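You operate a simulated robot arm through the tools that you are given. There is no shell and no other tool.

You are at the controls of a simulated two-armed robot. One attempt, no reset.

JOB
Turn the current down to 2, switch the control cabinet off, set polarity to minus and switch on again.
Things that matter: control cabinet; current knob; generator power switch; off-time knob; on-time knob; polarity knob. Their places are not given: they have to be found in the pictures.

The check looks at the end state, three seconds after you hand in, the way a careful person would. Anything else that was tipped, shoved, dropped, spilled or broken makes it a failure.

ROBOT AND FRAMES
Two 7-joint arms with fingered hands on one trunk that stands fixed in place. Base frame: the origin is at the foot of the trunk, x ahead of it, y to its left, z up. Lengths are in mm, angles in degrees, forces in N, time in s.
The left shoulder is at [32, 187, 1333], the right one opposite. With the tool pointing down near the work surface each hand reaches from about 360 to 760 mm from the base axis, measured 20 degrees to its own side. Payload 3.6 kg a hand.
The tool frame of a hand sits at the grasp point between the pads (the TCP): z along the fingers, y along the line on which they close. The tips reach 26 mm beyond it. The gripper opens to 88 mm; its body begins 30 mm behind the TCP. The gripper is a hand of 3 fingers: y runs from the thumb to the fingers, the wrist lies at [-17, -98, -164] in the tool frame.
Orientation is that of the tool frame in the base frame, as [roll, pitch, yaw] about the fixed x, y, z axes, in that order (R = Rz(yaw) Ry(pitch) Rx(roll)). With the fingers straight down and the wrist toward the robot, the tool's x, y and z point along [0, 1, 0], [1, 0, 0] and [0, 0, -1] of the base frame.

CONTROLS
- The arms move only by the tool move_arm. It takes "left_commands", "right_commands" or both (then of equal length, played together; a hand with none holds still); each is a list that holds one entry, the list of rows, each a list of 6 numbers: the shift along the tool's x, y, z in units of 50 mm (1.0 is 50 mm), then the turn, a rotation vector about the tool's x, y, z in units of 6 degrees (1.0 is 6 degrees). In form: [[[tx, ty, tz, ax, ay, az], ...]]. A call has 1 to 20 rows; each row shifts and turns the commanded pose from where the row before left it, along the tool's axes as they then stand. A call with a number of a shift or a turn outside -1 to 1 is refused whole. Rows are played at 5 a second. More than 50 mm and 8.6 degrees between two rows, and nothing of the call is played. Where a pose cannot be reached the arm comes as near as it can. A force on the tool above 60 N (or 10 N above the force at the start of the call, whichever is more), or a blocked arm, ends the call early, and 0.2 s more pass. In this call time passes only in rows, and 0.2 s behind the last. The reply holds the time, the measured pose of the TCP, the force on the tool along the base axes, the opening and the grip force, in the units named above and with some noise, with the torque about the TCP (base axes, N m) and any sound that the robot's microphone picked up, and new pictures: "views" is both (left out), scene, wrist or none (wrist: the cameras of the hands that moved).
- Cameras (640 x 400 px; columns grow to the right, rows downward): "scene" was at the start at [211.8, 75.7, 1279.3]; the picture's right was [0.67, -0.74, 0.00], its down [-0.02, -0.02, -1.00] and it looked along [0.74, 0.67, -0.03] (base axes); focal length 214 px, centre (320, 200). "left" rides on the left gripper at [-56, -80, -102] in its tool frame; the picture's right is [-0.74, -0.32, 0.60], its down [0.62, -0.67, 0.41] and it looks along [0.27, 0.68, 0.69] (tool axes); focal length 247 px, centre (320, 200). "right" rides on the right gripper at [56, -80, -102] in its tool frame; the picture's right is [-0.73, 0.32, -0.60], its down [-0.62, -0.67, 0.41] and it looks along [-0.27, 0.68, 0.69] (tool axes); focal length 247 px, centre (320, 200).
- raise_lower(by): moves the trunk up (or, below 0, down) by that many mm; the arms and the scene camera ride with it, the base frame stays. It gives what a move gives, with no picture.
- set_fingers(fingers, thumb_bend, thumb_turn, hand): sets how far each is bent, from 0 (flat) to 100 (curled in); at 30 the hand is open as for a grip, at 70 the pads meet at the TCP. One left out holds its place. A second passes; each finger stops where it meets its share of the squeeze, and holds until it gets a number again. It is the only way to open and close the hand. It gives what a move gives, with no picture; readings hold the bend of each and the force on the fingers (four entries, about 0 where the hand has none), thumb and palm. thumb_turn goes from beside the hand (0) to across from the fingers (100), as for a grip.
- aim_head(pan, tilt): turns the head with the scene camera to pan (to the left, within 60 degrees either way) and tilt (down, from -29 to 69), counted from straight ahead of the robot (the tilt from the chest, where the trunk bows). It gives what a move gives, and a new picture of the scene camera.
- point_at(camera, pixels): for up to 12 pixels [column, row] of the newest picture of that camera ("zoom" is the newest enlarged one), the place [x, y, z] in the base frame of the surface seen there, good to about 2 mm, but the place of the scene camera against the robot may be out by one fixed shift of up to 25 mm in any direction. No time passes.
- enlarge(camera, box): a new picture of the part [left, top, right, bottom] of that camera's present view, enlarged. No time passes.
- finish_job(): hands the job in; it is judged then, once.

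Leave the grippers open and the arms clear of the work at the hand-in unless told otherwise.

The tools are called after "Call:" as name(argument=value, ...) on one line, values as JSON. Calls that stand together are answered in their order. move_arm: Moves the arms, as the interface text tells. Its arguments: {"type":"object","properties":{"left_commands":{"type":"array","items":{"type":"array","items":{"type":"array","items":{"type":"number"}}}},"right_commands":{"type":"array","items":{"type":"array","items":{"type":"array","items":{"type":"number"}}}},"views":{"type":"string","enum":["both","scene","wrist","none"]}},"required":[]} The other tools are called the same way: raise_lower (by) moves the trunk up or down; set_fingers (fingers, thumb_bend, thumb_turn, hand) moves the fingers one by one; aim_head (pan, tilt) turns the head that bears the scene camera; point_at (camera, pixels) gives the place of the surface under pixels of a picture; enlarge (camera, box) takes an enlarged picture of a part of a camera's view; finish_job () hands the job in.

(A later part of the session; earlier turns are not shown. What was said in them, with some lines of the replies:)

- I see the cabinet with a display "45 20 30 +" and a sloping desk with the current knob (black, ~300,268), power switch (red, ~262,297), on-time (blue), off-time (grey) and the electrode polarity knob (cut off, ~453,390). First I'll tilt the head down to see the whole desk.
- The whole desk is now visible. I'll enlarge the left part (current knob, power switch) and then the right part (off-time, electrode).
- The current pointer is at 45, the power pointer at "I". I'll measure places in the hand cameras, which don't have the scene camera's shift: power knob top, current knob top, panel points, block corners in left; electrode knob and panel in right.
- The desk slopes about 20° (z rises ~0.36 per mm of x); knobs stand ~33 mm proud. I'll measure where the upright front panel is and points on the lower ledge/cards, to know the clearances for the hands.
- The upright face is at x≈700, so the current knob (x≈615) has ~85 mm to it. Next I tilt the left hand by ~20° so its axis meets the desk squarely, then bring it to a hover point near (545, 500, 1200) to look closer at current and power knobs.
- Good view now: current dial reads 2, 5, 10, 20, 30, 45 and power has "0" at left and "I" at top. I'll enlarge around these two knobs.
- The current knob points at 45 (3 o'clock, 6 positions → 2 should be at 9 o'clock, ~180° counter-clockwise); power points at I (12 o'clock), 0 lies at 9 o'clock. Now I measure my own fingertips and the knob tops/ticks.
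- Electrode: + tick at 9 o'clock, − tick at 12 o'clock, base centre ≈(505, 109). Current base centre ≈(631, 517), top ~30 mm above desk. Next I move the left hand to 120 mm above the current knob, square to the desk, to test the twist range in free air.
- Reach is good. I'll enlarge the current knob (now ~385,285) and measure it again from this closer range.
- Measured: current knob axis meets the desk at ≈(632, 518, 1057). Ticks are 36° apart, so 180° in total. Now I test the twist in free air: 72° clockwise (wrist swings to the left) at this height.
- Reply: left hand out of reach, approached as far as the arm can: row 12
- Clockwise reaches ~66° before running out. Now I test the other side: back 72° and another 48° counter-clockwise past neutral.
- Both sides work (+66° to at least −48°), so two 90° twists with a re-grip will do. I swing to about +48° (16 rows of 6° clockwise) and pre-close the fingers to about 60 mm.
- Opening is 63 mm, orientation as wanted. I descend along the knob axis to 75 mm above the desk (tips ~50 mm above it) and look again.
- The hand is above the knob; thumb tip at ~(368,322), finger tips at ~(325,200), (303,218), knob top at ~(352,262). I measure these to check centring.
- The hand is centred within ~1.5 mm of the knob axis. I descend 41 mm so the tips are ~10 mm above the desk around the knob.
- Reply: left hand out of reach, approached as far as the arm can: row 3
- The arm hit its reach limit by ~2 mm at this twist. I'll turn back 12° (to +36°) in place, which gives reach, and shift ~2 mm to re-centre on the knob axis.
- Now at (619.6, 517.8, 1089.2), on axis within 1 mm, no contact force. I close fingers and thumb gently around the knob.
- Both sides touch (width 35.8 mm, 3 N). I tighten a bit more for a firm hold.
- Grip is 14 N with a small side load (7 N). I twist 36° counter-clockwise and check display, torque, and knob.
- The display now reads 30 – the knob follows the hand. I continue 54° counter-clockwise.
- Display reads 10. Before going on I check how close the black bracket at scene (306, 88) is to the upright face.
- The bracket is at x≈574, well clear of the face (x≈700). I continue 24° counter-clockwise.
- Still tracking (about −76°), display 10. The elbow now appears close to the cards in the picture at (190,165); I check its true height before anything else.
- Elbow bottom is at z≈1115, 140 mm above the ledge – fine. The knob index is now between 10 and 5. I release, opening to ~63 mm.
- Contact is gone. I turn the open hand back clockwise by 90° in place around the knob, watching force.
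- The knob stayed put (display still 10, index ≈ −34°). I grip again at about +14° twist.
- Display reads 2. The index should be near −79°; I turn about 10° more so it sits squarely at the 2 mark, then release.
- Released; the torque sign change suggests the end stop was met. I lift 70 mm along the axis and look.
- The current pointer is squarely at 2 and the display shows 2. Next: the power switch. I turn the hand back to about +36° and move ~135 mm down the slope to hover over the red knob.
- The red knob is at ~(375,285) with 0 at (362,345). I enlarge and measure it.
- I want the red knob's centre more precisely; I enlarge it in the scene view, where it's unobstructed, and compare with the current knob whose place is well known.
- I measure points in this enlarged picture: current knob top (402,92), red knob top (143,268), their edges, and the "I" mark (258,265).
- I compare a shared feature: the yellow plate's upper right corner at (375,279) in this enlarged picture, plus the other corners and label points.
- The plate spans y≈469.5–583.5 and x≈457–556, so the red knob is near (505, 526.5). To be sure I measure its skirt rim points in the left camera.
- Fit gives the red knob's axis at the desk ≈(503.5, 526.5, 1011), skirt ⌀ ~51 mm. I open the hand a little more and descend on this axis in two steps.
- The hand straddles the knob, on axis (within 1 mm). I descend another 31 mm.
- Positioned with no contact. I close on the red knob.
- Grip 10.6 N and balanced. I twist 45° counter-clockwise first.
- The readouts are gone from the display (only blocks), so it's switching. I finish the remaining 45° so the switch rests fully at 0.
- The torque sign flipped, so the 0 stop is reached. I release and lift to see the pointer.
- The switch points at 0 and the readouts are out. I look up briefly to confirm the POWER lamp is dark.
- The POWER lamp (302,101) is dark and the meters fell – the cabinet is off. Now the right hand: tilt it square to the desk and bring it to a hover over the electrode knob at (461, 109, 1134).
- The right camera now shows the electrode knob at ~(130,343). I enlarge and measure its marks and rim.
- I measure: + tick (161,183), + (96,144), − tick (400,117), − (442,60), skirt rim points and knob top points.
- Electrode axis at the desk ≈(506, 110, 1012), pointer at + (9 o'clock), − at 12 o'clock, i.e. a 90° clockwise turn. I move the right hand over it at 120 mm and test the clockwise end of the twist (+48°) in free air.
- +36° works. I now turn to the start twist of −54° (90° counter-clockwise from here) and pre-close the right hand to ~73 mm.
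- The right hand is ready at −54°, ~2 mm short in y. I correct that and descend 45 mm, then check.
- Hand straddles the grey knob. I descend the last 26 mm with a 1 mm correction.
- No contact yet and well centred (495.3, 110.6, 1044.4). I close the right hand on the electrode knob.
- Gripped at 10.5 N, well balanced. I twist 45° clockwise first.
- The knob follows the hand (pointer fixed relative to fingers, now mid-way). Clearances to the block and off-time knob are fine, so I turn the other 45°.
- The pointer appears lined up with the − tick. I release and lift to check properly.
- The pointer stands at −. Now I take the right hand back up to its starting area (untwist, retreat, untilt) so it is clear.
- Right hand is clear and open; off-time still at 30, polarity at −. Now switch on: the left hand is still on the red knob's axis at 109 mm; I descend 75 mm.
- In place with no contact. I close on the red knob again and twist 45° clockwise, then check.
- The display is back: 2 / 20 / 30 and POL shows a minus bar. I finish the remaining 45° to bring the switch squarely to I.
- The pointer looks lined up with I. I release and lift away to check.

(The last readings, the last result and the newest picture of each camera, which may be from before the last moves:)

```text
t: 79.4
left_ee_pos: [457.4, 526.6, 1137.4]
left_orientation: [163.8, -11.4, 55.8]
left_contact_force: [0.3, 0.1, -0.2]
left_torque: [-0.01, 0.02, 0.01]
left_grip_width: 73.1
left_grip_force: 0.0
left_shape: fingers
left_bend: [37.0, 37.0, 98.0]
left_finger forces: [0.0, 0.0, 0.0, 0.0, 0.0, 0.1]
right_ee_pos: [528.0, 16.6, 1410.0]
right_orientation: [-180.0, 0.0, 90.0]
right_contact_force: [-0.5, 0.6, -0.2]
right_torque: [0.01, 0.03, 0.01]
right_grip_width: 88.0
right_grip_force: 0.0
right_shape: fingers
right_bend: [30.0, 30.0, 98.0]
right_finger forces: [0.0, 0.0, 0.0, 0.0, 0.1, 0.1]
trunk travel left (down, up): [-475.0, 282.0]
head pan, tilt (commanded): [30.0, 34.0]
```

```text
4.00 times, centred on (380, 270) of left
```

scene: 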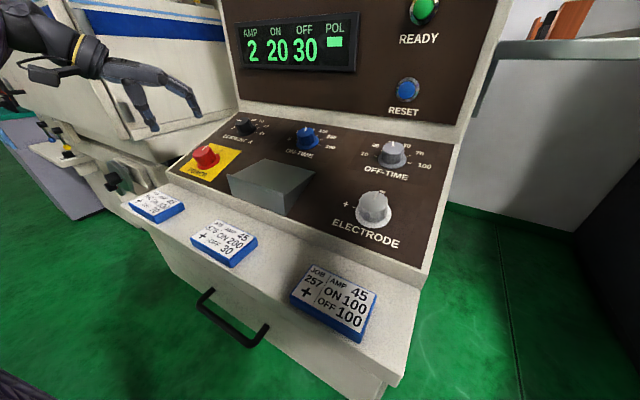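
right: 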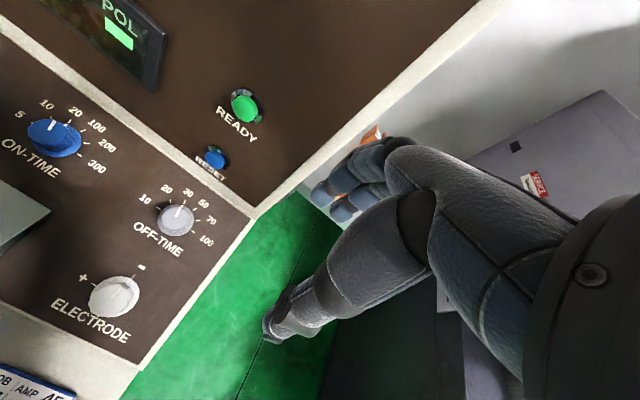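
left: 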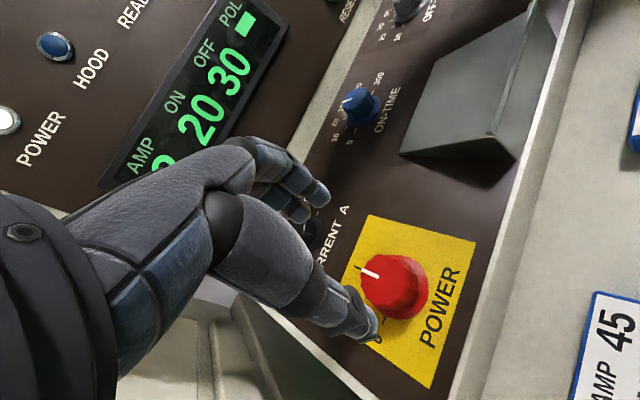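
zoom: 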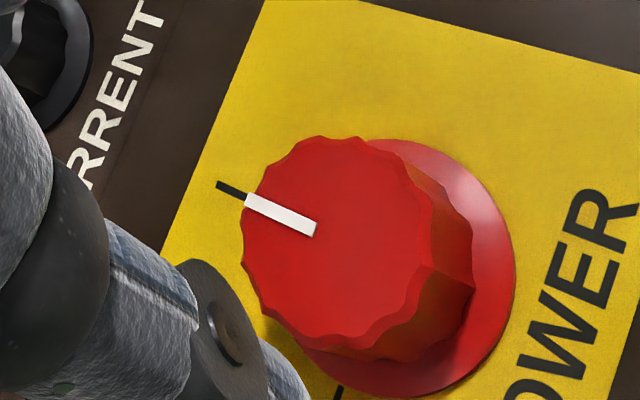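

Power is at I, the POWER lamp is lit, display 2/20/30/−. I withdraw the left arm to its starting place and open the hand fully.

Call:
move_arm(left_commands=[[[0, 0, 0, 0, 0, -1], [0, 0, 0, 0, 0, -1], [0, 0, 0, 0, 0, -1], [0, 0, 0, 0, 0, -1], [0, 0, 0, 0, 0, -1], [0, 0, 0, 0, 0, -1], [-0.185, -0.245, -0.789, 0, 0, 0], [-0.185, -0.245, -0.789, 0, 0, 0], [-0.185, -0.245, -0.789, 0, 0, 0], [-0.185, -0.245, -0.789, 0, 0, 0], [-0.185, -0.245, -0.789, 0, 0, 0], [-0.185, -0.245, -0.789, 0, 0, 0], [0, 0, 0, 1, 0, 0], [0, 0, 0, 1, 0, 0], [0, 0, 0, 1, 0, 0], [0, 0, 0, 0.3, 0, 0]]], views="both")

Call:
set_fingers(hand="left", fingers=30, thumb_bend=30)

Call:
aim_head(pan=38, tilt=20)

```text
t: 82.8
left_ee_pos: [307.5, 471.0, 1336.4]
left_orientation: [-179.9, 0.2, 90.1]
left_contact_force: [0.8, 0.2, 0.3]
left_torque: [-0.01, -0.06, -0.01]
left_grip_width: 73.0
left_grip_force: 0.1
left_shape: fingers
left_bend: [37.0, 37.0, 98.0]
left_finger forces: [0.1, 0.0, 0.0, 0.0, 0.0, 0.1]
right_ee_pos: [528.8, 17.6, 1409.4]
right_orientation: [180.0, 0.0, 90.0]
right_contact_force: [-0.5, -0.4, 0.2]
right_torque: [0.03, 0.0, 0.0]
right_grip_width: 88.3
right_grip_force: 0.0
right_shape: fingers
right_bend: [30.0, 30.0, 98.0]
right_finger forces: [0.0, 0.0, 0.0, 0.0, 0.0, 0.0]
trunk travel left (down, up): [-475.0, 282.0]
head pan, tilt (commanded): [30.0, 34.0]
```

scene: 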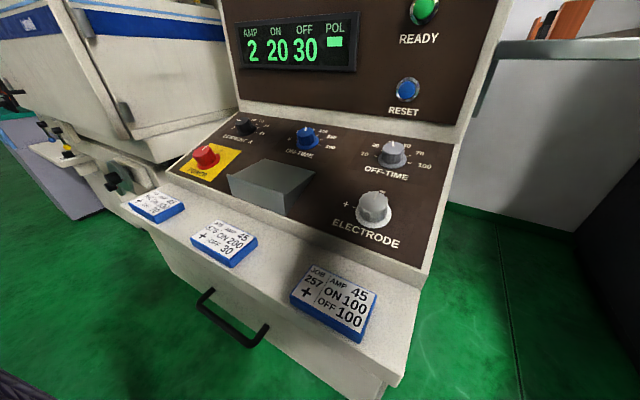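
left: 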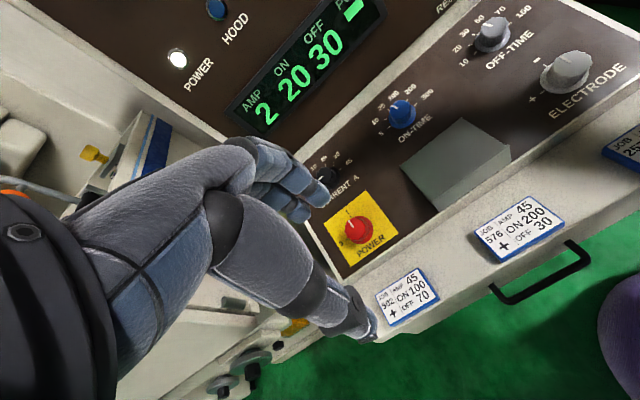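

```text
t: 83.8
left_ee_pos: [307.6, 471.1, 1336.5]
left_orientation: [180.0, 0.1, 90.1]
left_contact_force: [-0.1, -0.1, -0.2]
left_torque: [-0.01, -0.01, 0.0]
left_grip_width: 88.0
left_grip_force: 0.0
left_shape: fingers
left_bend: [30.0, 30.0, 98.0]
left_finger forces: [0.1, 0.1, 0.1, 0.0, 0.0, 0.1]
right_ee_pos: [529.1, 18.3, 1408.9]
right_orientation: [-180.0, 0.0, 90.0]
right_contact_force: [-0.9, -0.7, 0.0]
right_torque: [-0.01, 0.0, 0.04]
right_grip_width: 87.9
right_grip_force: 0.1
right_shape: fingers
right_bend: [30.0, 30.0, 98.0]
right_finger forces: [0.1, 0.1, 0.0, 0.1, 0.1, 0.0]
trunk travel left (down, up): [-475.0, 282.0]
head pan, tilt (commanded): [30.0, 34.0]
```

```text
t: 84.5
left_ee_pos: [307.8, 471.5, 1336.2]
left_orientation: [-180.0, 0.2, 90.2]
left_contact_force: [0.5, -0.6, 0.1]
left_torque: [0.0, 0.01, -0.03]
left_grip_width: 88.0
left_grip_force: 0.1
left_shape: fingers
left_bend: [30.0, 30.0, 98.0]
left_finger forces: [0.0, 0.0, 0.0, 0.0, 0.0, 0.0]
right_ee_pos: [528.4, 17.5, 1411.3]
right_orientation: [-179.9, 0.0, 90.0]
right_contact_force: [-0.3, 0.6, 0.1]
right_torque: [-0.01, -0.03, -0.01]
right_grip_width: 88.0
right_grip_force: 0.1
right_shape: fingers
right_bend: [30.0, 30.0, 98.0]
right_finger forces: [0.0, 0.0, 0.0, 0.0, 0.1, 0.1]
trunk travel left (down, up): [-475.0, 282.0]
head pan, tilt (commanded): [38.0, 20.0]
```

scene: 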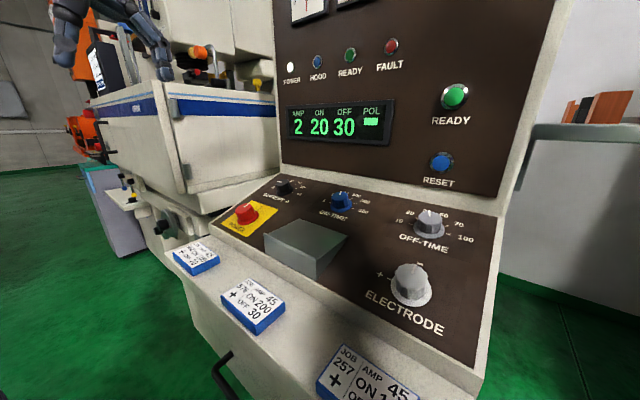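

Everything looks right: POWER lamp lit, FAULT dark, display 2/20/30/−. A last enlarged look at the whole desk before handing in.

Call:
enlarge(camera="scene", box=[210, 150, 498, 330])

Call:
enlarge(camera="scene", box=[270, 30, 430, 130])

```text
2.22 times, centred on (354, 240) of scene
```

zoom: 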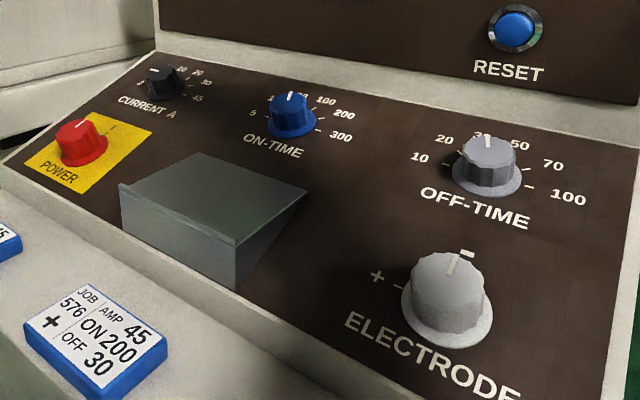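

```text
4.00 times, centred on (350, 80) of scene
```

zoom: 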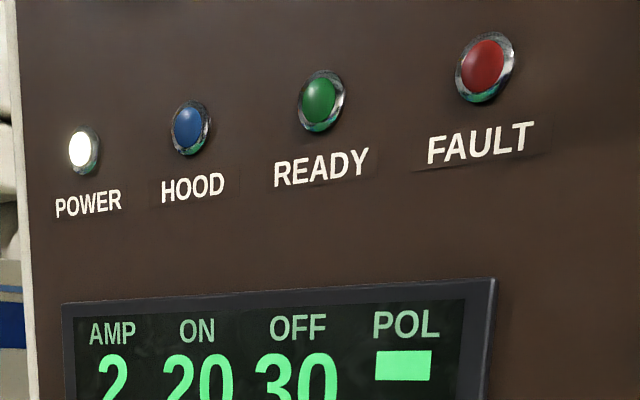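

Current is at 2, polarity at −, and power is on. On-time (20) and off-time (30) are unchanged, the cards and block haven't moved, and both hands are open and clear. I hand the job in.

Call:
finish_job()

```text
The job is handed in.
```

The job is done and handed in. I worked in the order you gave:

1. **Current:** turned down from 45 to 2.
2. **Power off:** turned the power switch to 0. The POWER lamp went dark.
3. **Polarity:** turned from + to − while the cabinet was off.
4. **Power on:** turned the power switch back to I.

At hand-in the display read AMP 2, ON 20, OFF 30 and POL −. The POWER lamp was lit and FAULT was dark.

The on-time and off-time knobs are where they started. The job cards and the grey block were not touched. Both hands are open and back at their starting places.
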